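You operate a simulated robot arm through the tools that you are given. There is no shell and no other tool. Be economical: measure what you need, move in short steps, check, and stop when the job is done.

Carry out the task below with a simulated two-armed robot. There is one attempt and no reset: what you move stays moved.

Task
Tighten the link box's two thumb nuts, lift its cover on with both hands and lock both latches.
Fine: the cover sits square on the rim.

Only the result counts: the job must be done as asked and must still hold three seconds after the hand-in. Knocking over, shifting, dropping, spilling or breaking anything else fails it. A push-on lid holds only when it is set on centred and level and pressed home; a screw cap is set on level and turned clockwise until tight.

Robot
Two 6-joint arms with two-finger parallel grippers on one trunk, on a base that drives. Base frame: it is fixed to the floor where the robot stands at the start and does not move with it; the origin is under the middle of the robot, x ahead of it, y to its left, z up. Lengths are in m, angles in rad, forces in N, time in s.
The left shoulder is at the start at [0.06, 0.187, 1.197], the right one opposite. With the tool pointing down near the work surface each hand reaches from about 0.18 to 0.62 m from the robot's upright axis, wherever it stands, measured 20 degrees to its own side. Places, roughly: brown latch [0.9, 0, 1]; cover panel [1.25, 0, 0.75]; rim of the link box [0.6, 0, 0.9]; thumb nut one [0.5, 0, 0.9]; thumb nut two [0.7, 0, 0.9]; white latch [0.4, 0.1, 1]. Payload 1.57 kg a hand.
The tool frame of a hand sits at the grasp point between the pads (the TCP): z along the fingers, y along the line on which they close. The tips reach 0.03 m beyond it. The gripper opens to 0.11 m. The fingers are 0.024 m wide and 0.012 m thick; the gripper's body (0.048 by 0.112 m) begins 0.078 m behind the TCP.
Orientation is told as [roll, pitch, yaw] about the base's x, y, z axes, in that order, counted from this pose: with the fingers straight down and closing along the base's y, the tool's x points along the base's -x, its y along +y and its z along -z.

Tools
- The arms move only by the tool apply_moves. It takes "left_deltas", "right_deltas" or both (then of equal length, played together; a hand with none holds still); each is a list of rows, each an object of numbers (a shift or turn left out is 0, a gripper value left out holds the last): "dx", "dy", "dz": the shift along the tool's x, y, z in m; "wx", "wy", "wz": the turn, a rotation vector about the tool's x, y, z in rad; "fingers": the gripper command, from -1 (shut) to 1 (fully open), values between in proportion. In form: [{"dx": .., "dy": .., "dz": .., "wx": .., "wy": .., "wz": .., "fingers": ..}, ...]. A call has 1 to 12 rows; each row shifts and turns the commanded pose from where the row before left it, along the tool's axes as they then stand. A row lasts 0.2 s, in which the tool goes at most 0.05 m and 0.15 rad; a call with a longer step from one row to the next is refused whole, and so is a gripper value outside its range. A pose out of reach is approached as far as the arm can. The call stops where the force on the tool passes 40 N (or 10 N more than at its start, if that is more) or the arm is blocked; 0.2 s more then pass. Each finger travels about 0.153 m/s and halts on what it meets, pressing with about 25 N; the grip force reading is that of the motor and also rises with nothing between the fingers. The clock runs only during rows and for 0.2 s after the last one: add rows that do not move to give the fingers time. It gives the time, the measured TCP pose, the force on the tool (base axes), the opening and the grip force at its end, in the units of the frame above (readings bear some noise), with the torque about the TCP (base axes, N m) and any sound that the robot's microphone picked up.
- Cameras (640 x 400 px; columns grow to the right, rows downward): "scene" is now at [0.0072, 0.0152, 1.7399]; the picture's right is [0.17, -0.98, 0.00], its down [-0.81, -0.14, -0.57] and it looks along [0.56, 0.10, -0.82] (base axes); focal length 258 px, centre (320, 200). "left" rides on the left gripper at [0.07, -0.016, -0.141] in its tool frame; the picture's right is [0.23, 0.97, 0.00], its down [-0.85, 0.20, -0.48] and it looks along [-0.47, 0.11, 0.88] (tool axes); focal length 222 px, centre (320, 200). "right" rides on the right gripper at [0.07, 0.016, -0.141] in its tool frame; the picture's right is [-0.23, 0.97, 0.00], its down [-0.86, -0.20, -0.48] and it looks along [-0.47, -0.11, 0.88] (tool axes); focal length 222 px, centre (320, 200). There is no depth. A picture from a camera that has moved, and an enlarged one, comes with that camera's place and axes in the base frame and with its lens. The place of the scene camera against the robot may be out by one fixed shift of up to 0.018 m in any direction.
- grab_frame(camera): a new picture of that camera. No time passes.
- raise_lower(by): slides the trunk up (or, below 0, down) by that many m; the arms and the scene camera ride with it, the base frame stays. It gives what a move gives, with no picture.
- roll_base(legs): drives the robot by 1 to 6 legs, each [ahead, left, turn to the left] in m, m and rad, along the robot's own axes; the way and the turn of a leg run together, so that a leg with both is an arc; at most 1.5 m and 3.142 rad a leg. The arms and the cameras ride along, it lands a little off, and it stops where it bumps. It gives what a move gives.
- turn_head(pan, tilt): turns the head with the scene camera to pan (to the left, within 1.501 rad either way) and tilt (down, from -0.506 to 1.204), counted from straight ahead of the robot. It gives what a move gives.
- enlarge(camera, box): a new picture of the part [left, top, right, bottom] of that camera's present view, enlarged. No time passes.
- sign_off(): hands the job in; it is judged then, once.

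Work in short steps. Places have to be worked out from the pictures, the camera data and where the tool is seen: move nearer, look again, correct. Check each grasp and each placing, and mend what went wrong. You have 120 turns and 92 pictures in all, those below and enlarged ones among them. Open the grippers and draw the arms clear of the work before you hand the job in, unless the task says otherwise; then end with one line.

The tools are called after ">>>" as a command line: name --argument value ..., lists and objects as JSON in quotes. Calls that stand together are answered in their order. apply_moves: Moves the arms, as the interface text tells. Its arguments: {"type":"object","properties":{"left_deltas":{"type":"array"},"right_deltas":{"type":"array"}},"required":[]} The other tools are called the same way: raise_lower (by) slides the trunk up or down; roll_base (legs) drives the base; turn_head (pan, tilt) turns the head that bears the scene camera; grab_frame (camera) takes a picture; enlarge (camera, box) takes an enlarged picture of a part of a camera's view; sign_off () hands the job in.

At the start:

```text
clock: 0.0
left_position: [0.3767, 0.1497, 1.3064]
left_tool_rot: [0.0, 0.0, 0.0]
left_contact_force: [0.3, 0.1, 0.9]
left_wrist_torque: [0.03, -0.01, 0.01]
left_opening: 0.1098
left_gripper_force: 0.1
right_position: [0.3924, -0.1057, 1.3282]
right_tool_rot: [0.0, 0.0, 0.0]
right_contact_force: [-0.5, -0.2, -1.2]
right_wrist_torque: [0.04, -0.06, 0.02]
right_opening: 0.1102
right_gripper_force: 0.1
trunk travel left (down, up): [-0.825, 0.165]
robot x, y, heading: [0.0005, -0.0035, -0.001]
head pan, tilt: [0.173, 0.963]
```

scene: 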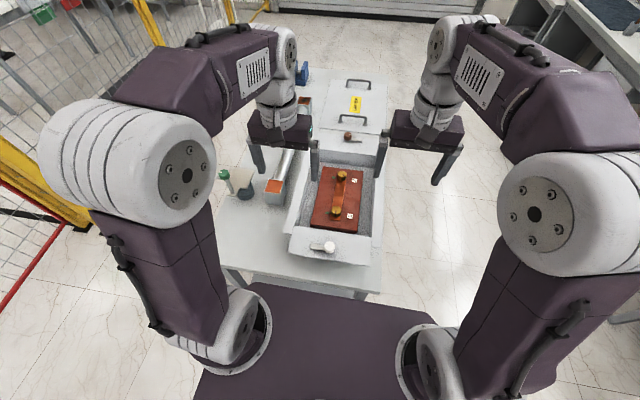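
right: 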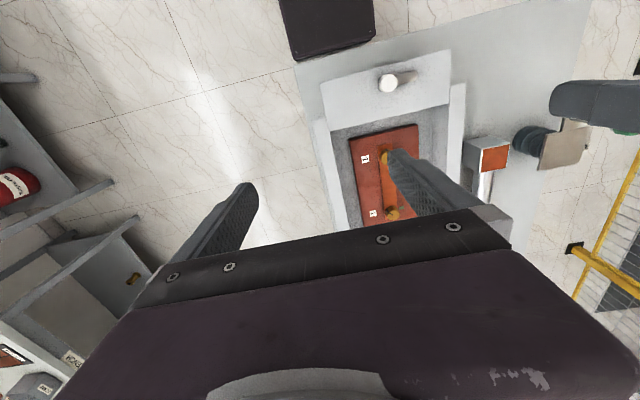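
left: 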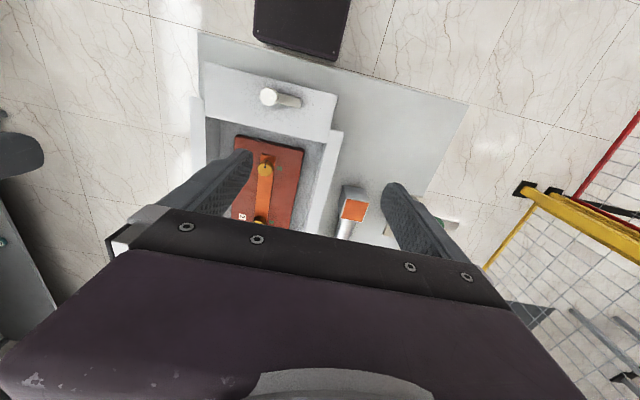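

I see the link box with a red plate and two brass nuts, a white latch near, a brown latch far, and the cover leaning or lying behind. I enlarge those areas to see details.

>>> enlarge --camera "scene" --box '[270, 120, 400, 270]'

>>> enlarge --camera "scene" --box '[290, 60, 410, 150]'

```text
2.67 times, centred on (335, 195) of scene
camera zoom: at [0.0072, 0.0152, 1.7399], right [0.17, -0.98, 0.0], down [-0.81, -0.14, -0.57], along [0.56, 0.1, -0.82], focal length 687 px, centre (280, 213)
```

zoom: 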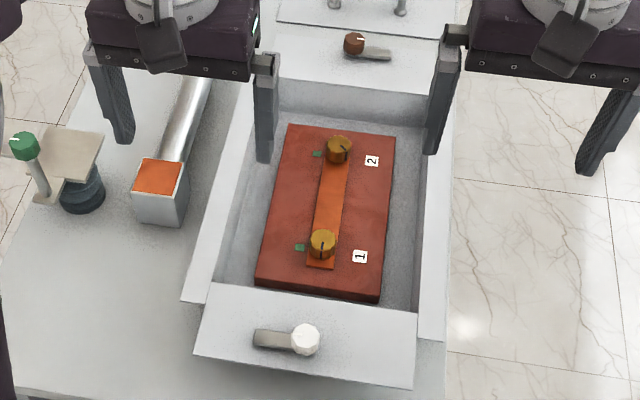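

```text
4.44 times, centred on (350, 105) of scene
camera zoom: at [0.0072, 0.0152, 1.7399], right [0.17, -0.98, 0.0], down [-0.81, -0.14, -0.57], along [0.56, 0.1, -0.82], focal length 1145 px, centre (187, 622)
```

zoom: 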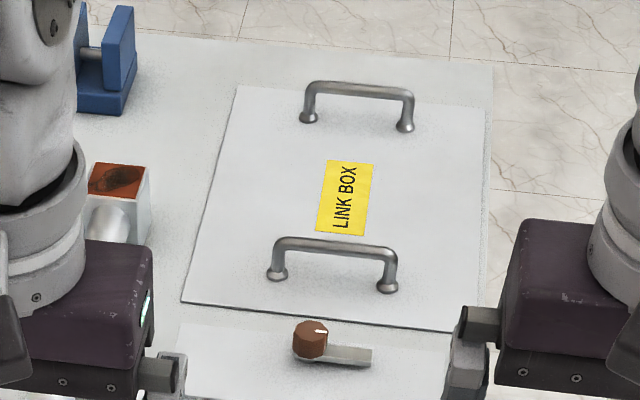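

Working from the right-hand side (facing +y) would put both cover handles and both latches within reach of the two hands. I look to the right and around to check the floor space.

>>> turn_head --pan -0.8 --tilt 0.7

>>> grab_frame --camera "scene"

```text
clock: 1.2
left_position: [0.3783, 0.1509, 1.3072]
left_tool_rot: [-0.002, -0.001, 0.0]
left_contact_force: [0.5, 0.7, 0.4]
left_wrist_torque: [-0.01, 0.03, 0.0]
left_opening: 0.1101
left_gripper_force: 0.1
right_position: [0.3909, -0.1051, 1.328]
right_tool_rot: [0.0, 0.0, 0.0]
right_contact_force: [-0.6, -0.7, -0.6]
right_wrist_torque: [-0.01, 0.01, -0.01]
right_opening: 0.1099
right_gripper_force: 0.1
trunk travel left (down, up): [-0.825, 0.165]
robot x, y, heading: [0.0011, -0.0007, -0.0]
head pan, tilt: [-0.799, 0.7]
```

```text
86 pictures are left
camera scene: at [-0.0044, -0.058, 1.7606], right [-0.72, -0.7, 0.0], down [-0.45, 0.46, -0.76], along [0.53, -0.55, -0.64], focal length 258 px, centre (320, 200)
```

scene: 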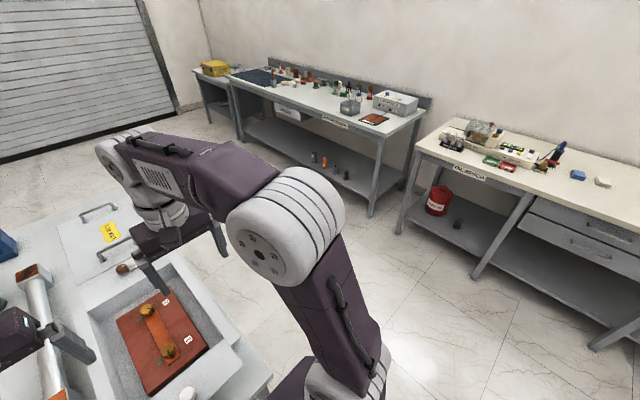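

The aisle to the right is clear (benches about 1.8 m away). I drive right, then forward, then turn to face +y at a standoff.

>>> roll_base --legs '[[0, -0.8, 0], [0.62, 0, 0], [0, 0, 1.571]]'

>>> turn_head --pan 0.0 --tilt 0.9

>>> grab_frame --camera "scene"

```text
clock: 12.4
left_position: [0.4655, -0.4219, 1.3075]
left_tool_rot: [0.0, 0.0, 1.555]
left_contact_force: [-0.4, -0.4, 0.7]
left_wrist_torque: [-0.01, -0.01, -0.01]
left_opening: 0.1102
left_gripper_force: 0.0
right_position: [0.7215, -0.4103, 1.328]
right_tool_rot: [0.0, 0.0, 1.554]
right_contact_force: [0.6, -0.3, 0.4]
right_wrist_torque: [0.01, -0.03, -0.02]
right_opening: 0.1099
right_gripper_force: 0.0
trunk travel left (down, up): [-0.825, 0.165]
robot x, y, heading: [0.6122, -0.7991, 1.554]
head pan, tilt: [-0.799, 0.7]
```

```text
clock: 13.5
left_position: [0.4666, -0.4219, 1.308]
left_tool_rot: [0.001, 0.0, 1.555]
left_contact_force: [-0.4, 0.1, -0.3]
left_wrist_torque: [0.04, 0.05, 0.01]
left_opening: 0.1101
left_gripper_force: 0.2
right_position: [0.7228, -0.4102, 1.3274]
right_tool_rot: [0.001, -0.001, 1.554]
right_contact_force: [-0.6, 0.7, -0.2]
right_wrist_torque: [0.03, 0.02, -0.02]
right_opening: 0.1102
right_gripper_force: 0.2
trunk travel left (down, up): [-0.825, 0.165]
robot x, y, heading: [0.6102, -0.7988, 1.552]
head pan, tilt: [0.0, 0.901]
```

```text
85 pictures are left
camera scene: at [0.6068, -0.7824, 1.7445], right [1.0, -0.02, 0.0], down [-0.01, -0.78, -0.62], along [0.01, 0.62, -0.78], focal length 258 px, centre (320, 200)
```

scene: 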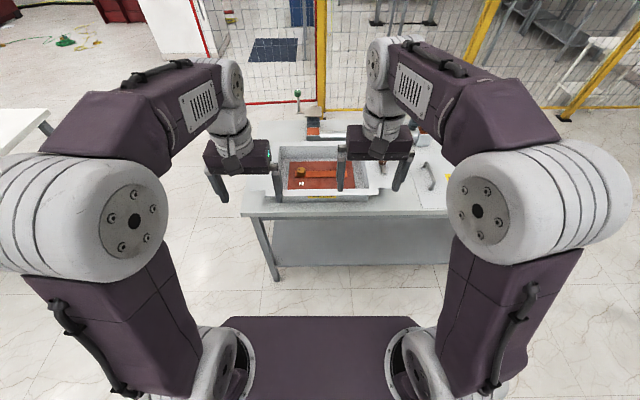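

The table edge is at y≈-0.13 and the base front at about -0.6. I drive forward 0.37 and trim the heading.

>>> roll_base --legs '[[0.37, 0, 0.019]]'

>>> grab_frame --camera "scene"

>>> grab_frame --camera "left"

>>> grab_frame --camera "right"

```text
clock: 15.9
left_position: [0.4596, -0.0464, 1.3064]
left_tool_rot: [0.0, -0.002, 1.576]
left_contact_force: [-0.8, 0.2, 0.2]
left_wrist_torque: [0.01, 0.03, 0.02]
left_opening: 0.11
left_gripper_force: 0.0
right_position: [0.7154, -0.0314, 1.3292]
right_tool_rot: [0.001, 0.0, 1.577]
right_contact_force: [-0.4, -0.1, 0.0]
right_wrist_torque: [0.05, -0.01, -0.01]
right_opening: 0.1097
right_gripper_force: 0.1
trunk travel left (down, up): [-0.825, 0.165]
robot x, y, heading: [0.6102, -0.419, 1.576]
head pan, tilt: [0.0, 0.901]
```

```text
84 pictures are left
camera scene: at [0.608, -0.4057, 1.7445], right [1.0, 0.01, 0.0], down [0.0, -0.78, -0.62], along [0.0, 0.62, -0.78], focal length 258 px, centre (320, 200)
```

scene: 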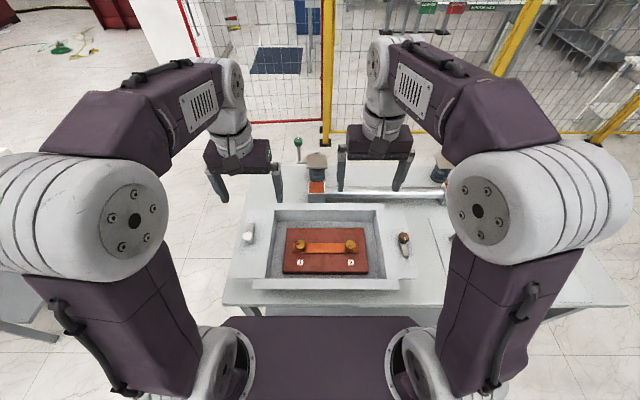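

```text
83 pictures are left
camera left: at [0.4763, -0.1174, 1.4488], right [-0.97, -0.23, 0.0], down [-0.2, 0.85, 0.48], along [-0.11, 0.47, -0.88], focal length 222 px, centre (320, 200)
```

left: 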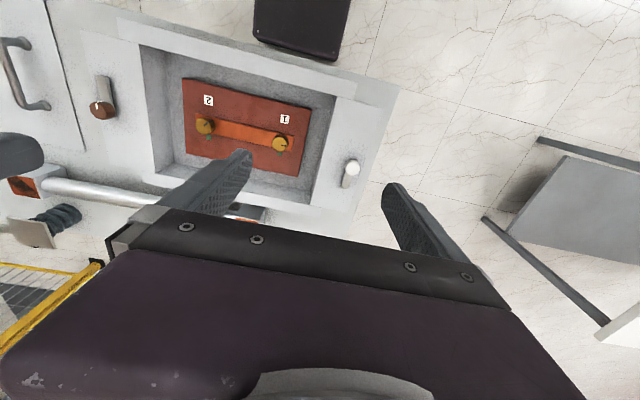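

```text
82 pictures are left
camera right: at [0.6999, -0.1001, 1.4702], right [-0.98, 0.22, 0.0], down [0.19, 0.86, 0.48], along [0.11, 0.47, -0.88], focal length 222 px, centre (320, 200)
```

right: 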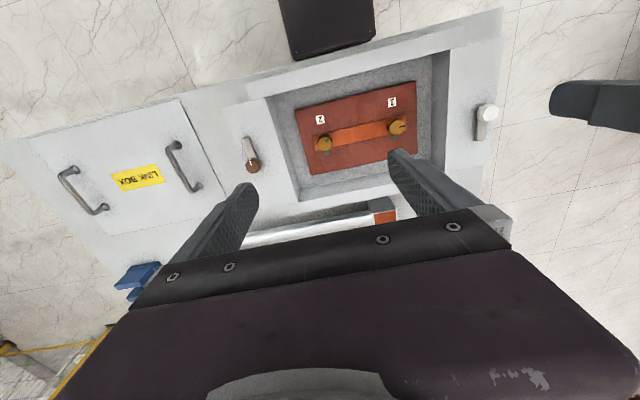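

Triangulating the two hand cameras gives nut 1 ≈ [0.534, 0.050, 0.88], nut 2 ≈ [0.726, 0.052, 0.88], and latches at [0.361, 0.052, 0.95] and [0.918, 0.05, 0.94]. I bring the left hand above nut 1 and the right above nut 2, at a height to look closer.

>>> apply_moves --left_deltas '[{"dx": -0.0122, "dy": -0.0093, "dz": 0.034}, {"dx": -0.0122, "dy": -0.0093, "dz": 0.034}, {"dx": -0.0122, "dy": -0.0093, "dz": 0.034}, {"dx": -0.0122, "dy": -0.0093, "dz": 0.034}, {"dx": -0.0122, "dy": -0.0093, "dz": 0.034}, {"dx": -0.0122, "dy": -0.0093, "dz": 0.034}, {"dx": -0.0122, "dy": -0.0093, "dz": 0.034}, {"dx": -0.0122, "dy": -0.0093, "dz": 0.034}]' --right_deltas '[{"dx": -0.0104, "dy": -0.0013, "dz": 0.037}, {"dx": -0.0104, "dy": -0.0013, "dz": 0.037}, {"dx": -0.0104, "dy": -0.0013, "dz": 0.037}, {"dx": -0.0104, "dy": -0.0013, "dz": 0.037}, {"dx": -0.0104, "dy": -0.0013, "dz": 0.037}, {"dx": -0.0104, "dy": -0.0013, "dz": 0.037}, {"dx": -0.0104, "dy": -0.0013, "dz": 0.037}, {"dx": -0.0104, "dy": -0.0013, "dz": 0.037}]'

>>> grab_frame --camera "left"

>>> grab_frame --camera "right"

```text
clock: 17.7
left_position: [0.5357, 0.0539, 1.0334]
left_tool_rot: [0.001, 0.001, 1.577]
left_contact_force: [-0.4, -0.2, -0.5]
left_wrist_torque: [-0.06, 0.02, -0.01]
left_opening: 0.1102
left_gripper_force: 0.0
right_position: [0.7269, 0.056, 1.0323]
right_tool_rot: [0.0, 0.001, 1.575]
right_contact_force: [0.6, 0.7, -0.5]
right_wrist_torque: [-0.01, 0.0, 0.02]
right_opening: 0.11
right_gripper_force: 0.0
trunk travel left (down, up): [-0.825, 0.165]
robot x, y, heading: [0.6124, -0.4196, 1.573]
head pan, tilt: [0.0, 0.901]
```

```text
81 pictures are left
camera left: at [0.5519, -0.0157, 1.1739], right [-0.97, -0.23, 0.0], down [-0.2, 0.85, 0.48], along [-0.11, 0.46, -0.88], focal length 222 px, centre (320, 200)
```

left: 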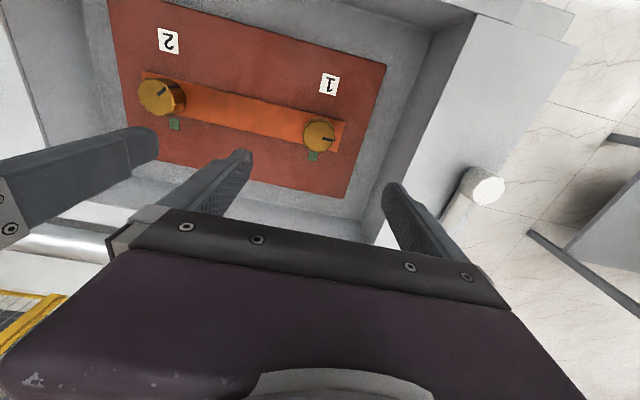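

```text
80 pictures are left
camera right: at [0.7128, -0.0127, 1.1725], right [-0.98, 0.22, 0.0], down [0.19, 0.86, 0.48], along [0.11, 0.47, -0.88], focal length 222 px, centre (320, 200)
```

right: 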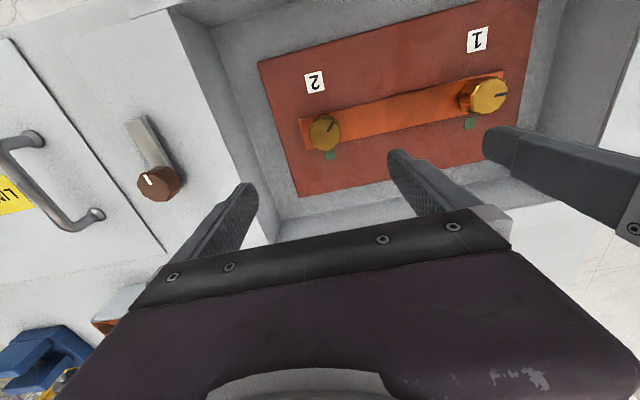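

The nut tops come out at z≈0.905, nut 1 at [0.538, 0.043] and nut 2 at [0.722, 0.043]; tightening is +wz. I centre both hands, wind each wrist back by 0.75 rad, lower around the nuts with the fingers partly open, and stop at z≈0.91.

>>> apply_moves --left_deltas '[{"dx": 0.011, "dy": -0.002, "dz": 0, "fingers": 0.5}, {"dz": 0.0246, "wz": -0.15}, {"dz": 0.0246, "wz": -0.15}, {"dz": 0.0246, "wz": -0.15}, {"dz": 0.0246, "wz": -0.15}, {"dz": 0.0246, "wz": -0.15}, {}]' --right_deltas '[{"dx": 0.013, "dy": 0.005, "dz": 0, "fingers": 0.5}, {"dz": 0.0246, "wz": -0.15}, {"dz": 0.0246, "wz": -0.15}, {"dz": 0.0246, "wz": -0.15}, {"dz": 0.0246, "wz": -0.15}, {"dz": 0.0246, "wz": -0.15}, {}]'

>>> grab_frame --camera "left"

>>> grab_frame --camera "right"

```text
clock: 19.3
left_position: [0.5344, 0.0417, 0.9131]
left_tool_rot: [0.001, -0.001, 2.329]
left_contact_force: [0.3, 0.3, -0.5]
left_wrist_torque: [-0.02, 0.0, -0.03]
left_opening: 0.0824
left_gripper_force: 0.0
right_position: [0.72, 0.0418, 0.91]
right_tool_rot: [-0.002, 0.0, 2.327]
right_contact_force: [3.2, -2.4, 17.3]
right_wrist_torque: [-0.62, 0.44, 0.23]
right_opening: 0.0809
right_gripper_force: 0.0
trunk travel left (down, up): [-0.825, 0.165]
robot x, y, heading: [0.611, -0.4245, 1.575]
head pan, tilt: [0.0, 0.901]
```

```text
79 pictures are left
camera left: at [0.5957, 0.0014, 1.0538], right [-0.55, -0.83, 0.0], down [-0.73, 0.48, 0.48], along [-0.4, 0.27, -0.88], focal length 222 px, centre (320, 200)
```

left: 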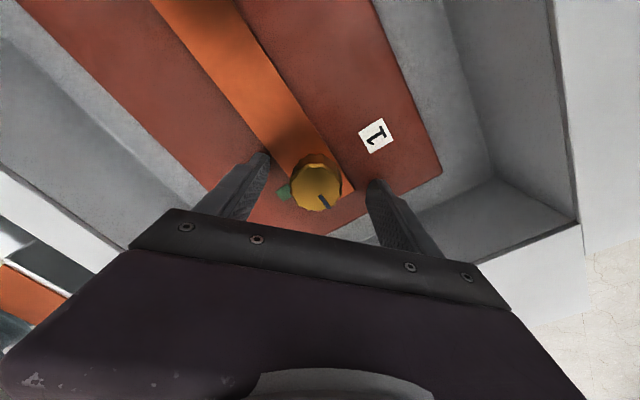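

```text
78 pictures are left
camera right: at [0.7562, -0.019, 1.0508], right [-0.86, -0.5, 0.0], down [-0.44, 0.76, 0.48], along [-0.24, 0.41, -0.88], focal length 222 px, centre (320, 200)
```

right: 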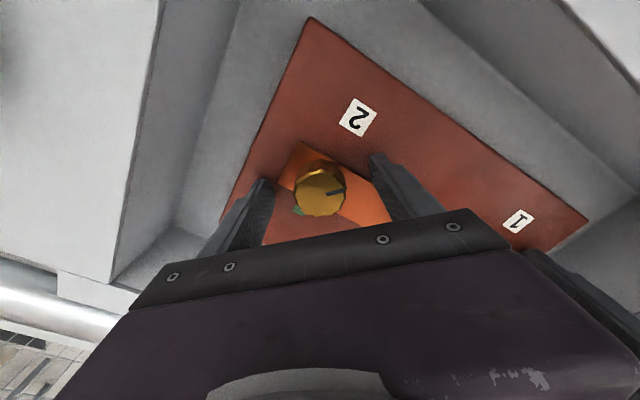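

Both nuts sit centred between the fingers; the right fingertips touch the strap (17 N up), so I lift it 3 mm and then close both grippers.

>>> apply_moves --left_deltas '[{}, {"fingers": -1}, {}, {}]' --right_deltas '[{"dz": -0.003}, {"fingers": -1}, {}, {}]'

```text
clock: 20.3
left_position: [0.5364, 0.0455, 0.9123]
left_tool_rot: [-0.003, -0.003, 2.325]
left_contact_force: [16.2, 13.7, -5.0]
left_wrist_torque: [0.79, 0.72, 0.09]
left_opening: 0.0377
left_gripper_force: 44.4
right_position: [0.7208, 0.0436, 0.9098]
right_tool_rot: [0.002, 0.001, 2.326]
right_contact_force: [-14.6, -9.8, -2.8]
right_wrist_torque: [1.1, 0.72, 0.08]
right_opening: 0.0384
right_gripper_force: 44.2
trunk travel left (down, up): [-0.825, 0.165]
robot x, y, heading: [0.6149, -0.4193, 1.576]
head pan, tilt: [0.0, 0.901]
```

Both are gripped at 38 mm, but each with a side force of about 20 N from being off-centre. I shift each command about 3–4 mm towards the force and check.

>>> apply_moves --left_deltas '[{"dy": -0.0035}, {}]' --right_deltas '[{"dy": 0.0035}, {}]'

```text
clock: 20.9
left_position: [0.5368, 0.0449, 0.9104]
left_tool_rot: [0.006, 0.001, 2.327]
left_contact_force: [3.4, -1.4, -2.4]
left_wrist_torque: [0.29, -0.58, -0.01]
left_opening: 0.0383
left_gripper_force: 44.2
right_position: [0.7198, 0.0421, 0.9109]
right_tool_rot: [-0.001, -0.001, 2.327]
right_contact_force: [3.4, 4.8, -4.8]
right_wrist_torque: [-0.74, -0.28, -0.02]
right_opening: 0.0383
right_gripper_force: 43.8
trunk travel left (down, up): [-0.825, 0.165]
robot x, y, heading: [0.609, -0.4197, 1.578]
head pan, tilt: [0.0, 0.901]
stopped in row 2 (right hand): the force on the tool passed its limit (the readings are from after the stop); the commanded pose is now the measured one
```

Side forces are relieved. Now I turn both nuts clockwise (+wz) slowly.

>>> apply_moves --left_deltas '[{"wz": 0.1}, {"wz": 0.1}, {"wz": 0.1}, {"wz": 0.1}, {"wz": 0.1}, {"wz": 0.1}, {"wz": 0.1}, {"wz": 0.1}]' --right_deltas '[{"wz": 0.1}, {"wz": 0.1}, {"wz": 0.1}, {"wz": 0.1}, {"wz": 0.1}, {"wz": 0.1}, {"wz": 0.1}, {"wz": 0.1}]'

```text
clock: 22.3
left_position: [0.5375, 0.0465, 0.9116]
left_tool_rot: [0.0, 0.003, 1.754]
left_contact_force: [4.4, 0.1, -7.7]
left_wrist_torque: [0.29, -0.15, 0.05]
left_opening: 0.0382
left_gripper_force: 44.1
right_position: [0.7193, 0.0412, 0.9115]
right_tool_rot: [0.0, 0.0, 1.756]
right_contact_force: [1.7, 2.9, -8.7]
right_wrist_torque: [-0.08, 0.0, -0.01]
right_opening: 0.0383
right_gripper_force: 43.9
trunk travel left (down, up): [-0.825, 0.165]
robot x, y, heading: [0.6131, -0.4199, 1.576]
head pan, tilt: [0.0, 0.901]
stopped in row 6 (left hand): the force on the tool passed its limit (the readings are from after the stop); the commanded pose is now the measured one
```

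Turned 0.57 rad with a low final torque, and a slight downward pull as the nuts sink. I continue with a small down-feed.

>>> apply_moves --left_deltas '[{"wz": 0.1, "dz": 0.0005}, {"wz": 0.1}, {"wz": 0.1, "dz": 0.0003}, {"wz": 0.1}, {"wz": 0.1, "dz": 0.0003}, {"wz": 0.1}]' --right_deltas '[{"wz": 0.1, "dz": 0.0005}, {"wz": 0.1}, {"wz": 0.1, "dz": 0.0003}, {"wz": 0.1}, {"wz": 0.1, "dz": 0.0003}, {"wz": 0.1}]'

>>> enlarge --camera "left" --box '[220, 100, 420, 225]'

>>> enlarge --camera "right" --box '[220, 100, 420, 225]'

```text
clock: 23.7
left_position: [0.5413, 0.0458, 0.9119]
left_tool_rot: [0.002, 0.001, 1.154]
left_contact_force: [40.5, -0.3, -0.6]
left_wrist_torque: [-0.59, -0.45, 0.19]
left_opening: 0.0381
left_gripper_force: 43.8
right_position: [0.7179, 0.0423, 0.912]
right_tool_rot: [0.004, -0.006, 1.155]
right_contact_force: [-24.4, 5.7, 3.6]
right_wrist_torque: [-0.09, -0.4, 0.05]
right_opening: 0.0384
right_gripper_force: 43.2
trunk travel left (down, up): [-0.825, 0.165]
robot x, y, heading: [0.6115, -0.4188, 1.574]
head pan, tilt: [0.0, 0.901]
```

```text
3.20 times, centred on (320, 162) of left
camera zoom: at [0.5275, -0.0252, 1.0534], right [-0.98, 0.19, 0.0], down [0.17, 0.86, 0.48], along [0.09, 0.47, -0.88], focal length 711 px, centre (320, 320)
```

zoom: 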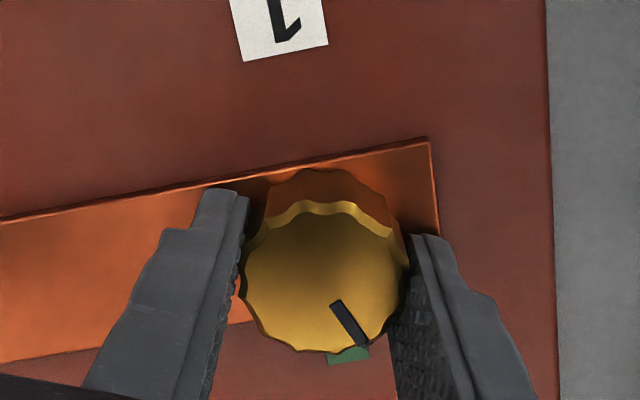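

```text
3.20 times, centred on (320, 162) of right
camera zoom: at [0.6764, -0.0147, 1.0518], right [-0.8, 0.6, 0.0], down [0.53, 0.7, 0.48], along [0.29, 0.39, -0.88], focal length 711 px, centre (320, 320)
```

zoom: 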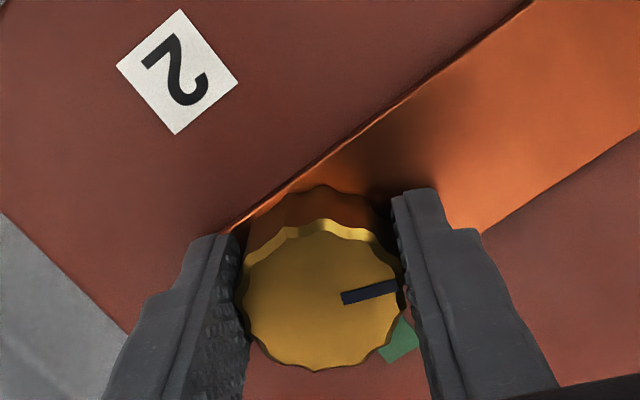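

The marks approach the green ticks (nut 1 about 20° short, nut 2 about 40°). A side force built up from eccentricity, so I relieve it first.

>>> apply_moves --left_deltas '[{"dx": -0.0012, "dy": -0.0028}, {"dx": -0.001, "dy": -0.0025}, {}]' --right_deltas '[{"dx": 0.0008, "dy": 0.0018}, {"dx": 0.0007, "dy": 0.0017}, {}]'

```text
clock: 24.5
left_position: [0.5409, 0.0454, 0.9119]
left_tool_rot: [0.004, 0.006, 1.154]
left_contact_force: [0.8, 2.1, 5.2]
left_wrist_torque: [-1.28, -0.17, 0.03]
left_opening: 0.0381
left_gripper_force: 44.1
right_position: [0.719, 0.0405, 0.9117]
right_tool_rot: [-0.001, 0.001, 1.151]
right_contact_force: [4.7, 3.2, 3.3]
right_wrist_torque: [-0.88, 0.51, -0.03]
right_opening: 0.0385
right_gripper_force: 43.7
trunk travel left (down, up): [-0.825, 0.165]
robot x, y, heading: [0.6137, -0.4212, 1.581]
head pan, tilt: [0.0, 0.901]
stopped in row 3 (right hand): the force on the tool passed its limit (the readings are from after the stop); the commanded pose is now the measured one
```

Forces are near zero. Continue: turn both, watching torque.

>>> apply_moves --left_deltas '[{"wz": 0.1}, {"wz": 0.1}, {"wz": 0.1}, {"wz": 0.1}]' --right_deltas '[{"wz": 0.1}, {"wz": 0.1}, {"wz": 0.1}, {"wz": 0.1}]'

```text
clock: 25.5
left_position: [0.541, 0.0441, 0.9112]
left_tool_rot: [0.001, 0.007, 0.751]
left_contact_force: [18.0, -7.4, 8.7]
left_wrist_torque: [0.56, -1.27, 0.06]
left_opening: 0.0384
left_gripper_force: 44.2
right_position: [0.7182, 0.0415, 0.911]
right_tool_rot: [0.003, -0.002, 0.752]
right_contact_force: [-8.0, 10.4, -8.3]
right_wrist_torque: [0.72, -1.01, 0.01]
right_opening: 0.0385
right_gripper_force: 43.7
trunk travel left (down, up): [-0.825, 0.165]
robot x, y, heading: [0.6143, -0.4196, 1.575]
head pan, tilt: [0.0, 0.901]
```

Torque is still low, so not tight yet. I relieve and turn another 0.5 rad.

>>> apply_moves --left_deltas '[{"dx": -0.0013, "dy": -0.0028}, {"wz": 0.1}, {"wz": 0.1}, {"wz": 0.1}, {"wz": 0.1}, {"wz": 0.1}]' --right_deltas '[{"dy": 0.002}, {"wz": 0.1}, {"wz": 0.1}, {"wz": 0.1}, {"wz": 0.1}, {"wz": 0.1}]'

>>> enlarge --camera "left" --box '[220, 100, 420, 225]'

>>> enlarge --camera "right" --box '[220, 100, 420, 225]'

```text
clock: 26.9
left_position: [0.5442, 0.0437, 0.9117]
left_tool_rot: [-0.002, 0.006, 0.253]
left_contact_force: [-5.3, 8.3, 2.8]
left_wrist_torque: [0.24, 0.07, 0.58]
left_opening: 0.0386
left_gripper_force: 44.6
right_position: [0.7177, 0.0411, 0.9111]
right_tool_rot: [0.0, -0.002, 0.25]
right_contact_force: [16.1, -0.2, 4.3]
right_wrist_torque: [0.12, -1.02, -0.02]
right_opening: 0.0383
right_gripper_force: 43.9
trunk travel left (down, up): [-0.825, 0.165]
robot x, y, heading: [0.6155, -0.4203, 1.575]
head pan, tilt: [0.0, 0.901]
```

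```text
3.20 times, centred on (320, 162) of left
camera zoom: at [0.4821, 0.0108, 1.0538], right [-0.46, 0.89, 0.0], down [0.78, 0.41, 0.47], along [0.42, 0.22, -0.88], focal length 711 px, centre (320, 320)
```

zoom: 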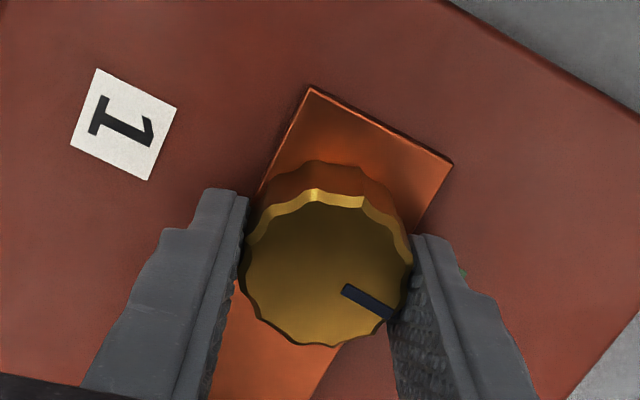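

```text
3.20 times, centred on (320, 162) of right
camera zoom: at [0.6457, 0.0421, 1.0518], right [-0.02, 1.0, 0.0], down [0.88, 0.02, 0.48], along [0.48, 0.01, -0.88], focal length 711 px, centre (320, 320)
```

zoom: 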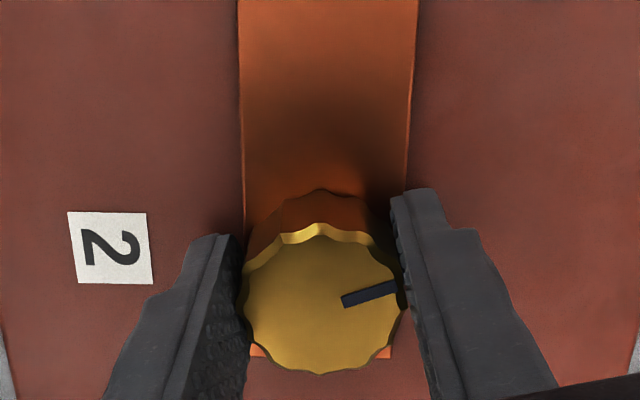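

Nut 1 met resistance (0.58 Nm, fingers slipping) with its mark on the green tick: tight. Nut 2 is about 15° short, so I turn only the right hand further.

>>> apply_moves --right_deltas '[{"dy": -0.0008, "dx": -0.0022}, {"wz": 0.1}, {"wz": 0.1}, {"wz": 0.1}, {"wz": 0.1}]'

>>> enlarge --camera "right" --box '[220, 100, 420, 225]'

```text
clock: 28.1
left_position: [0.544, 0.0445, 0.9112]
left_tool_rot: [-0.003, 0.003, 0.255]
left_contact_force: [32.1, -1.9, 12.0]
left_wrist_torque: [0.12, -0.41, 0.17]
left_opening: 0.0386
left_gripper_force: 44.4
right_position: [0.7176, 0.043, 0.9107]
right_tool_rot: [0.001, 0.0, -0.149]
right_contact_force: [-29.7, 6.5, -8.7]
right_wrist_torque: [-0.27, 0.41, 0.0]
right_opening: 0.0383
right_gripper_force: 44.2
trunk travel left (down, up): [-0.825, 0.165]
robot x, y, heading: [0.6102, -0.4195, 1.58]
head pan, tilt: [0.0, 0.901]
```

```text
3.20 times, centred on (320, 162) of right
camera zoom: at [0.6513, 0.0705, 1.052], right [0.37, 0.93, 0.0], down [0.82, -0.33, 0.48], along [0.45, -0.18, -0.88], focal length 711 px, centre (320, 320)
```

zoom: 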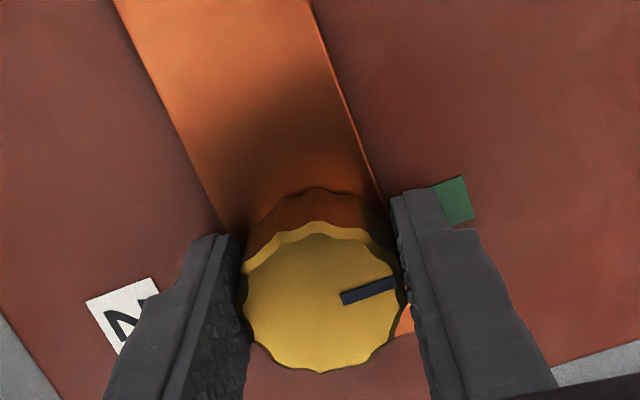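

Nut 2's mark is near the tick but there is no torque yet, so I relieve the side force and keep turning until it resists.

>>> apply_moves --right_deltas '[{"dx": 0.004, "dy": 0.001}, {"wz": 0.1}, {"wz": 0.1}]'

```text
clock: 28.9
left_position: [0.5449, 0.044, 0.9118]
left_tool_rot: [-0.002, 0.007, 0.254]
left_contact_force: [10.7, 7.7, 0.4]
left_wrist_torque: [0.36, -0.09, 0.02]
left_opening: 0.0386
left_gripper_force: 44.0
right_position: [0.7168, 0.0432, 0.9112]
right_tool_rot: [-0.002, -0.001, -0.348]
right_contact_force: [4.2, -1.7, 5.6]
right_wrist_torque: [0.0, -0.48, 0.64]
right_opening: 0.0385
right_gripper_force: 43.6
trunk travel left (down, up): [-0.825, 0.165]
robot x, y, heading: [0.6119, -0.4224, 1.578]
head pan, tilt: [0.0, 0.901]
```

Nut 2 now resists with 0.64 Nm. I give both a last 0.2 rad to confirm they are seated and then look.

>>> apply_moves --left_deltas '[{"wz": 0.1}, {"wz": 0.1}]' --right_deltas '[{"wz": 0.1}, {"wz": 0.1}]'

>>> enlarge --camera "right" --box '[220, 100, 420, 225]'

>>> enlarge --camera "left" --box '[220, 100, 420, 225]'

```text
clock: 29.5
left_position: [0.5411, 0.0432, 0.9118]
left_tool_rot: [-0.007, 0.006, 0.053]
left_contact_force: [-1.3, -6.5, 16.9]
left_wrist_torque: [0.85, 0.49, 0.72]
left_opening: 0.0379
left_gripper_force: 44.2
right_position: [0.714, 0.0466, 0.9109]
right_tool_rot: [0.003, -0.001, -0.547]
right_contact_force: [3.2, 15.6, -5.7]
right_wrist_torque: [-0.86, 0.09, 0.71]
right_opening: 0.0384
right_gripper_force: 44.1
trunk travel left (down, up): [-0.825, 0.165]
robot x, y, heading: [0.6104, -0.4157, 1.577]
head pan, tilt: [0.0, 0.901]
```

```text
3.20 times, centred on (320, 162) of right
camera zoom: at [0.6638, 0.0965, 1.0521], right [0.7, 0.71, 0.0], down [0.63, -0.62, 0.48], along [0.34, -0.33, -0.88], focal length 711 px, centre (320, 320)
```

zoom: 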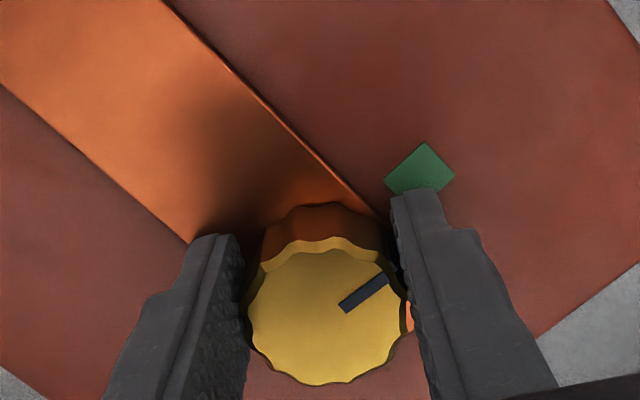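

```text
3.20 times, centred on (320, 162) of left
camera zoom: at [0.4744, 0.0235, 1.0535], right [-0.28, 0.96, -0.01], down [0.85, 0.25, 0.47], along [0.45, 0.13, -0.88], focal length 711 px, centre (320, 320)
```

zoom: 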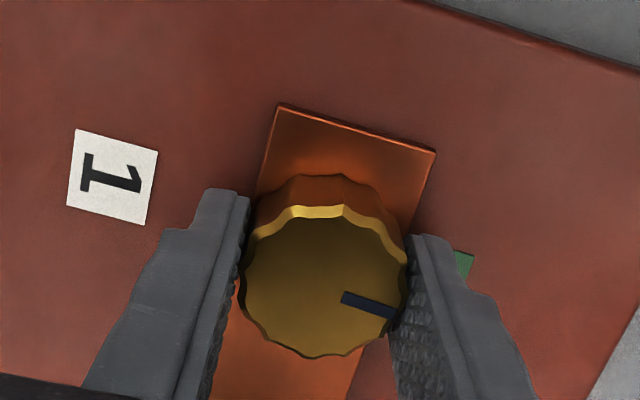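

Both marks stay at their ticks while the fingers slip at ~0.7 Nm: both nuts are tight. I open and rise straight up.

>>> apply_moves --left_deltas '[{"fingers": 0.4}, {}, {"dz": -0.02}, {"dz": -0.04}, {"dz": -0.04}, {"dz": -0.04, "wz": -0.15}, {"dz": -0.04, "wz": -0.15}, {"dz": -0.03, "wz": -0.15}]' --right_deltas '[{"fingers": 0.4}, {}, {"dz": -0.02}, {"dz": -0.04}, {"dz": -0.04}, {"dz": -0.04, "wz": -0.15}, {"dz": -0.04, "wz": -0.15}, {"dz": -0.03, "wz": -0.15}]'

>>> grab_frame --camera "scene"

```text
clock: 31.3
left_position: [0.5428, 0.0426, 1.1225]
left_tool_rot: [0.001, 0.006, 0.508]
left_contact_force: [-0.5, 0.5, 0.1]
left_wrist_torque: [0.0, 0.02, 0.0]
left_opening: 0.0771
left_gripper_force: 0.0
right_position: [0.7152, 0.0429, 1.1233]
right_tool_rot: [-0.001, -0.003, -0.096]
right_contact_force: [0.7, 0.2, 0.9]
right_wrist_torque: [0.0, 0.0, -0.01]
right_opening: 0.077
right_gripper_force: 0.1
trunk travel left (down, up): [-0.825, 0.165]
robot x, y, heading: [0.6068, -0.4196, 1.577]
head pan, tilt: [0.0, 0.901]
```

```text
70 pictures are left
camera scene: at [0.608, -0.4042, 1.7444], right [1.0, 0.01, 0.0], down [0.0, -0.78, -0.62], along [0.0, 0.62, -0.78], focal length 258 px, centre (320, 200)
```

scene: 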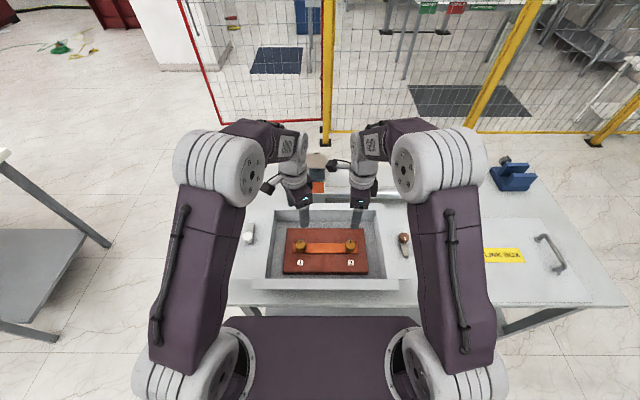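

Nuts done. I unwind both wrists to yaw ≈1.57 and rise, before driving over to the cover.

>>> apply_moves --left_deltas '[{"dz": -0.01, "wz": -0.089}, {"dz": -0.01, "wz": -0.089}, {"dz": -0.01, "wz": -0.089}, {"dz": -0.01, "wz": -0.089}, {"dz": -0.01, "wz": -0.089}, {"dz": -0.01, "wz": -0.089}, {"dz": -0.01, "wz": -0.089}, {"dz": -0.01, "wz": -0.089}, {"dz": -0.01, "wz": -0.089}, {"dz": -0.01, "wz": -0.089}, {"dz": -0.01, "wz": -0.089}, {"dz": -0.01, "wz": -0.089}]' --right_deltas '[{"dz": -0.01, "wz": -0.139}, {"dz": -0.01, "wz": -0.139}, {"dz": -0.01, "wz": -0.139}, {"dz": -0.01, "wz": -0.139}, {"dz": -0.01, "wz": -0.139}, {"dz": -0.01, "wz": -0.139}, {"dz": -0.01, "wz": -0.139}, {"dz": -0.01, "wz": -0.139}, {"dz": -0.01, "wz": -0.139}, {"dz": -0.01, "wz": -0.139}, {"dz": -0.01, "wz": -0.139}, {"dz": -0.01, "wz": -0.139}]'

>>> roll_base --legs '[[0, -0.62, 0]]'

>>> grab_frame --camera "scene"

>>> grab_frame --camera "left"

>>> grab_frame --camera "right"

```text
clock: 33.9
left_position: [0.5448, 0.0449, 1.2421]
left_tool_rot: [0.004, 0.003, 1.574]
left_contact_force: [-0.3, -0.7, -0.1]
left_wrist_torque: [0.01, -0.03, 0.0]
left_opening: 0.077
left_gripper_force: 0.1
right_position: [0.7145, 0.0438, 1.2413]
right_tool_rot: [-0.005, -0.001, 1.572]
right_contact_force: [0.6, -0.8, 0.8]
right_wrist_torque: [0.02, 0.03, 0.03]
right_opening: 0.0771
right_gripper_force: 0.1
trunk travel left (down, up): [-0.825, 0.165]
robot x, y, heading: [0.6121, -0.4226, 1.576]
head pan, tilt: [0.0, 0.901]
```

```text
clock: 37.3
left_position: [1.1566, 0.0485, 1.2418]
left_tool_rot: [0.004, 0.006, 1.569]
left_contact_force: [0.0, -0.5, 0.0]
left_wrist_torque: [-0.03, 0.01, 0.0]
left_opening: 0.0773
left_gripper_force: 0.0
right_position: [1.3276, 0.045, 1.2419]
right_tool_rot: [-0.003, -0.001, 1.566]
right_contact_force: [-0.3, 0.2, 0.0]
right_wrist_torque: [-0.02, -0.01, 0.0]
right_opening: 0.0771
right_gripper_force: 0.0
trunk travel left (down, up): [-0.825, 0.165]
robot x, y, heading: [1.2215, -0.4177, 1.571]
head pan, tilt: [0.0, 0.901]
```

```text
69 pictures are left
camera scene: at [1.2199, -0.4001, 1.7444], right [1.0, 0.0, 0.0], down [0.0, -0.78, -0.62], along [0.0, 0.62, -0.78], focal length 258 px, centre (320, 200)
```

scene: 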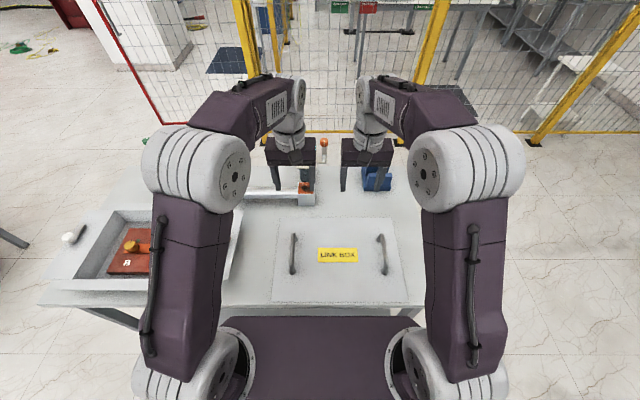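

```text
68 pictures are left
camera left: at [1.1741, -0.0211, 1.3832], right [-0.97, -0.23, 0.0], down [-0.2, 0.86, 0.48], along [-0.11, 0.46, -0.88], focal length 222 px, centre (320, 200)
```

left: 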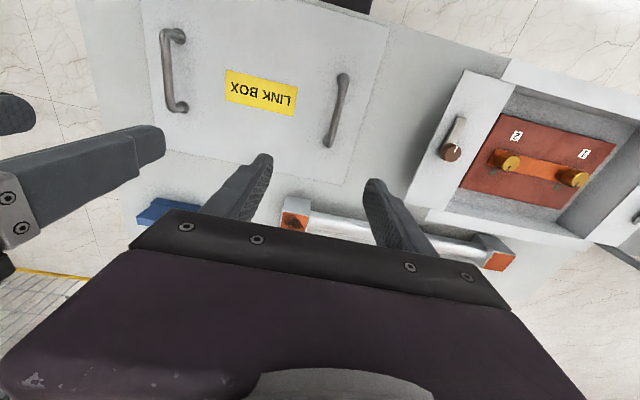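

```text
67 pictures are left
camera right: at [1.311, -0.0228, 1.3831], right [-0.97, 0.23, 0.0], down [0.2, 0.85, 0.48], along [0.11, 0.47, -0.88], focal length 222 px, centre (320, 200)
```

right: 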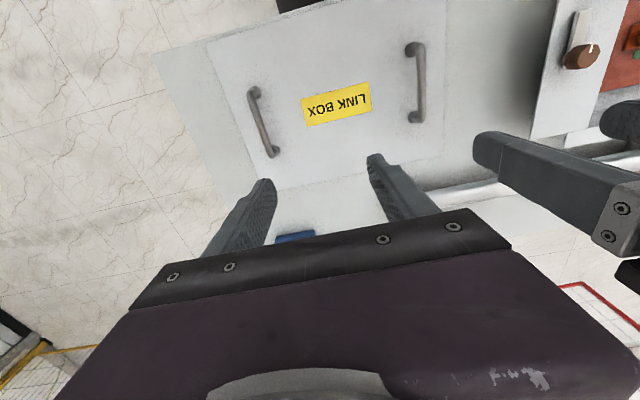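

Handles: near one at ≈[1.123, 0.023, 0.90], far one ≈[1.44, 0.026, 0.91]; cover centre x≈1.28. I centre the base on it and bring the hands above the handles for a closer look.

>>> roll_base --legs '[[0, -0.058, 0]]'

>>> apply_moves --left_deltas '[{"dx": 0.004, "dy": 0.0153, "dz": 0.03}, {"dx": 0.004, "dy": 0.0153, "dz": 0.03}, {"dx": 0.004, "dy": 0.0153, "dz": 0.03}, {"dx": 0.004, "dy": 0.0153, "dz": 0.03}, {"dx": 0.004, "dy": 0.0153, "dz": 0.03}, {"dx": 0.004, "dy": 0.0153, "dz": 0.03}]' --right_deltas '[{"dx": 0.003, "dy": -0.009, "dz": 0.03}, {"dx": 0.003, "dy": -0.009, "dz": 0.03}, {"dx": 0.003, "dy": -0.009, "dz": 0.03}, {"dx": 0.003, "dy": -0.009, "dz": 0.03}, {"dx": 0.003, "dy": -0.009, "dz": 0.03}, {"dx": 0.003, "dy": -0.009, "dz": 0.03}]'

>>> grab_frame --camera "left"

>>> grab_frame --camera "right"

```text
clock: 38.3
left_position: [1.2068, 0.0488, 1.241]
left_tool_rot: [-0.001, 0.004, 1.571]
left_contact_force: [-1.1, 0.6, 0.4]
left_wrist_torque: [0.01, -0.06, 0.01]
left_opening: 0.0772
left_gripper_force: 0.2
right_position: [1.3777, 0.0456, 1.2426]
right_tool_rot: [-0.008, 0.001, 1.567]
right_contact_force: [0.0, 0.5, 1.0]
right_wrist_torque: [-0.01, -0.05, -0.01]
right_opening: 0.0771
right_gripper_force: 0.1
trunk travel left (down, up): [-0.825, 0.165]
robot x, y, heading: [1.2802, -0.4202, 1.572]
head pan, tilt: [0.0, 0.901]
```

```text
clock: 39.7
left_position: [1.1246, 0.0255, 1.0631]
left_tool_rot: [0.006, 0.002, 1.57]
left_contact_force: [-0.5, -0.8, -0.4]
left_wrist_torque: [-0.04, 0.0, -0.03]
left_opening: 0.0767
left_gripper_force: 0.0
right_position: [1.4405, 0.0292, 1.062]
right_tool_rot: [0.0, 0.0, 1.571]
right_contact_force: [0.6, 1.1, 0.5]
right_wrist_torque: [-0.01, 0.02, -0.01]
right_opening: 0.077
right_gripper_force: 0.0
trunk travel left (down, up): [-0.825, 0.165]
robot x, y, heading: [1.2855, -0.4195, 1.573]
head pan, tilt: [0.0, 0.901]
```

```text
66 pictures are left
camera left: at [1.1411, -0.0441, 1.2045], right [-0.97, -0.23, 0.01], down [-0.2, 0.86, 0.48], along [-0.11, 0.46, -0.88], focal length 222 px, centre (320, 200)
```

left: 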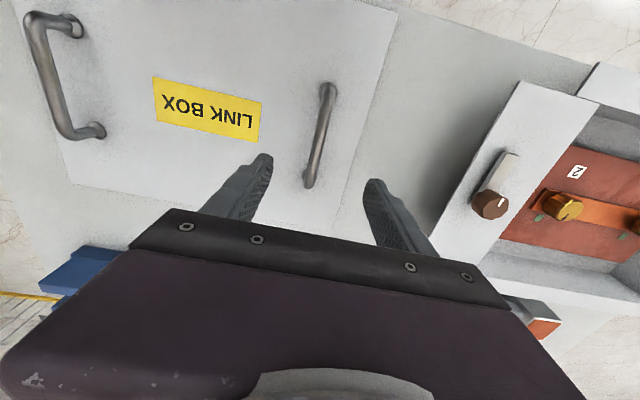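

```text
65 pictures are left
camera right: at [1.4236, -0.0398, 1.2028], right [-0.97, 0.23, 0.0], down [0.2, 0.85, 0.48], along [0.11, 0.47, -0.88], focal length 222 px, centre (320, 200)
```

right: 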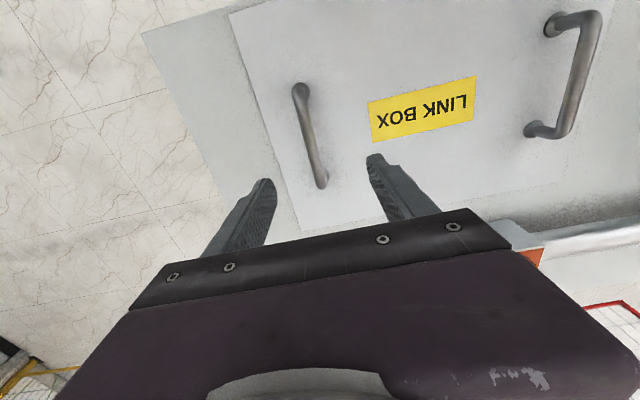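

Closer view puts the bars at [1.127, 0.022] and [1.453, 0.026], z≈0.90, aligned with y. I lower both hands with the bars between the fingers.

>>> apply_moves --left_deltas '[{"dx": 0.003, "dy": -0.002, "dz": 0.03}, {"dz": 0.03}, {"dz": 0.03}, {"dz": 0.03}, {"dz": 0.02}, {"dz": 0.012}, {}]' --right_deltas '[{"dx": 0.003, "dy": -0.0125, "dz": 0.03}, {"dz": 0.03}, {"dz": 0.03}, {"dz": 0.03}, {"dz": 0.02}, {"dz": 0.012}, {}]'

>>> grab_frame --camera "left"

>>> grab_frame --camera "right"

```text
clock: 41.3
left_position: [1.1224, 0.0216, 0.9105]
left_tool_rot: [0.006, 0.004, 1.571]
left_contact_force: [-1.2, 0.1, -0.4]
left_wrist_torque: [0.01, 0.02, 0.0]
left_opening: 0.0771
left_gripper_force: 0.1
right_position: [1.4519, 0.0255, 0.9102]
right_tool_rot: [-0.001, 0.001, 1.568]
right_contact_force: [-0.1, -0.8, -0.3]
right_wrist_torque: [-0.01, -0.01, 0.02]
right_opening: 0.077
right_gripper_force: 0.0
trunk travel left (down, up): [-0.825, 0.165]
robot x, y, heading: [1.2814, -0.4174, 1.574]
head pan, tilt: [0.0, 0.901]
```

```text
64 pictures are left
camera left: at [1.1407, -0.0485, 1.0516], right [-0.97, -0.23, 0.0], down [-0.2, 0.86, 0.48], along [-0.11, 0.46, -0.88], focal length 222 px, centre (320, 200)
```

left: 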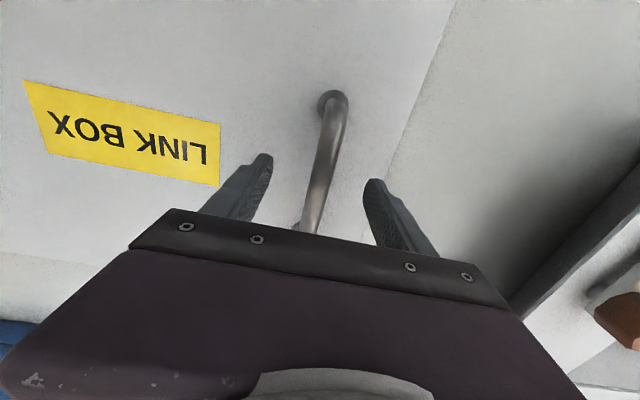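

```text
63 pictures are left
camera right: at [1.4352, -0.043, 1.0513], right [-0.97, 0.23, 0.0], down [0.2, 0.85, 0.48], along [0.11, 0.47, -0.88], focal length 222 px, centre (320, 200)
```

right: 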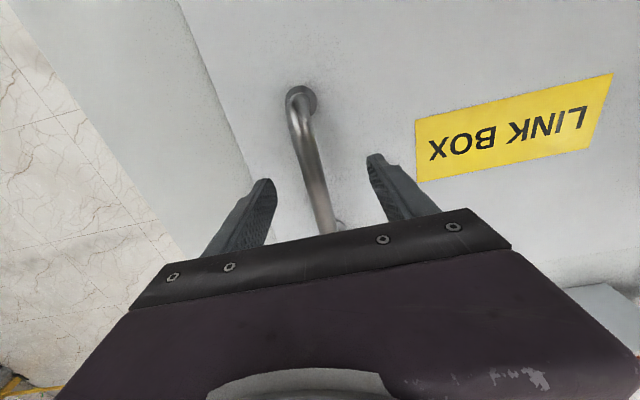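

Both bars lie between the fingers. I lower 6 mm more and close both grippers.

>>> apply_moves --left_deltas '[{"dz": 0.006}, {"fingers": -1}, {}, {}, {}]' --right_deltas '[{"dz": 0.006}, {"fingers": -1}, {}, {}, {}]'

```text
clock: 42.5
left_position: [1.1228, 0.0218, 0.9043]
left_tool_rot: [0.007, 0.004, 1.573]
left_contact_force: [-20.9, 2.0, -0.1]
left_wrist_torque: [0.2, 0.08, 0.04]
left_opening: 0.0157
left_gripper_force: 24.9
right_position: [1.4537, 0.025, 0.9042]
right_tool_rot: [-0.001, 0.0, 1.566]
right_contact_force: [23.5, -0.4, 2.5]
right_wrist_torque: [0.18, -0.12, 0.28]
right_opening: 0.0154
right_gripper_force: 25.5
trunk travel left (down, up): [-0.825, 0.165]
robot x, y, heading: [1.2808, -0.4168, 1.578]
head pan, tilt: [0.0, 0.901]
```

Both bars are gripped with a mutual ±22 N push along x, so I spread the hands 3 mm each to relieve it.

>>> apply_moves --left_deltas '[{"dy": 0.003}, {}]' --right_deltas '[{"dy": -0.003}, {}]'

```text
clock: 43.2
left_position: [1.1224, 0.0224, 0.9043]
left_tool_rot: [0.004, 0.004, 1.572]
left_contact_force: [2.0, 0.8, 1.8]
left_wrist_torque: [-0.15, -0.01, 0.05]
left_opening: 0.0158
left_gripper_force: 25.1
right_position: [1.4527, 0.0253, 0.9041]
right_tool_rot: [-0.002, -0.001, 1.571]
right_contact_force: [-0.5, 1.8, 0.9]
right_wrist_torque: [-0.32, -0.02, 0.06]
right_opening: 0.0155
right_gripper_force: 25.2
trunk travel left (down, up): [-0.825, 0.165]
robot x, y, heading: [1.2828, -0.4205, 1.579]
head pan, tilt: [0.0, 0.901]
stopped in row 2 (left hand): the force on the tool passed its limit (the readings are from after the stop); the commanded pose is now the measured one
```

Forces are balanced. I lift both hands together, slowly at first.

>>> apply_moves --left_deltas '[{"dz": -0.005}, {"dz": -0.01}, {"dz": -0.015}, {"dz": -0.02}, {"dz": -0.02}, {"dz": -0.02}, {"dz": -0.02}, {"dz": -0.02}, {"dz": -0.02}, {}]' --right_deltas '[{"dz": -0.005}, {"dz": -0.01}, {"dz": -0.015}, {"dz": -0.02}, {"dz": -0.02}, {"dz": -0.02}, {"dz": -0.02}, {"dz": -0.02}, {"dz": -0.02}, {}]'

>>> grab_frame --camera "scene"

```text
clock: 45.4
left_position: [1.1227, 0.0233, 1.0522]
left_tool_rot: [0.005, 0.006, 1.57]
left_contact_force: [10.3, 0.7, -6.1]
left_wrist_torque: [0.12, -0.07, -0.03]
left_opening: 0.0159
left_gripper_force: 25.0
right_position: [1.4525, 0.0256, 1.0552]
right_tool_rot: [-0.001, 0.0, 1.57]
right_contact_force: [-8.7, 0.2, -5.9]
right_wrist_torque: [-0.27, 0.08, -0.09]
right_opening: 0.0156
right_gripper_force: 25.1
trunk travel left (down, up): [-0.825, 0.165]
robot x, y, heading: [1.2818, -0.4135, 1.574]
head pan, tilt: [0.0, 0.901]
```

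```text
62 pictures are left
camera scene: at [1.2779, -0.3973, 1.7444], right [1.0, 0.0, 0.0], down [0.0, -0.78, -0.62], along [0.0, 0.62, -0.78], focal length 258 px, centre (320, 200)
```

scene: 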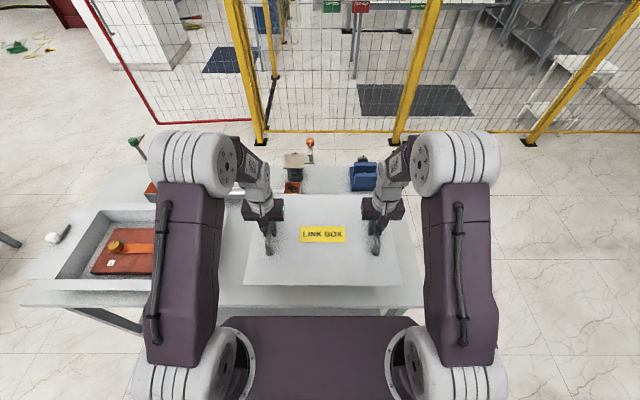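

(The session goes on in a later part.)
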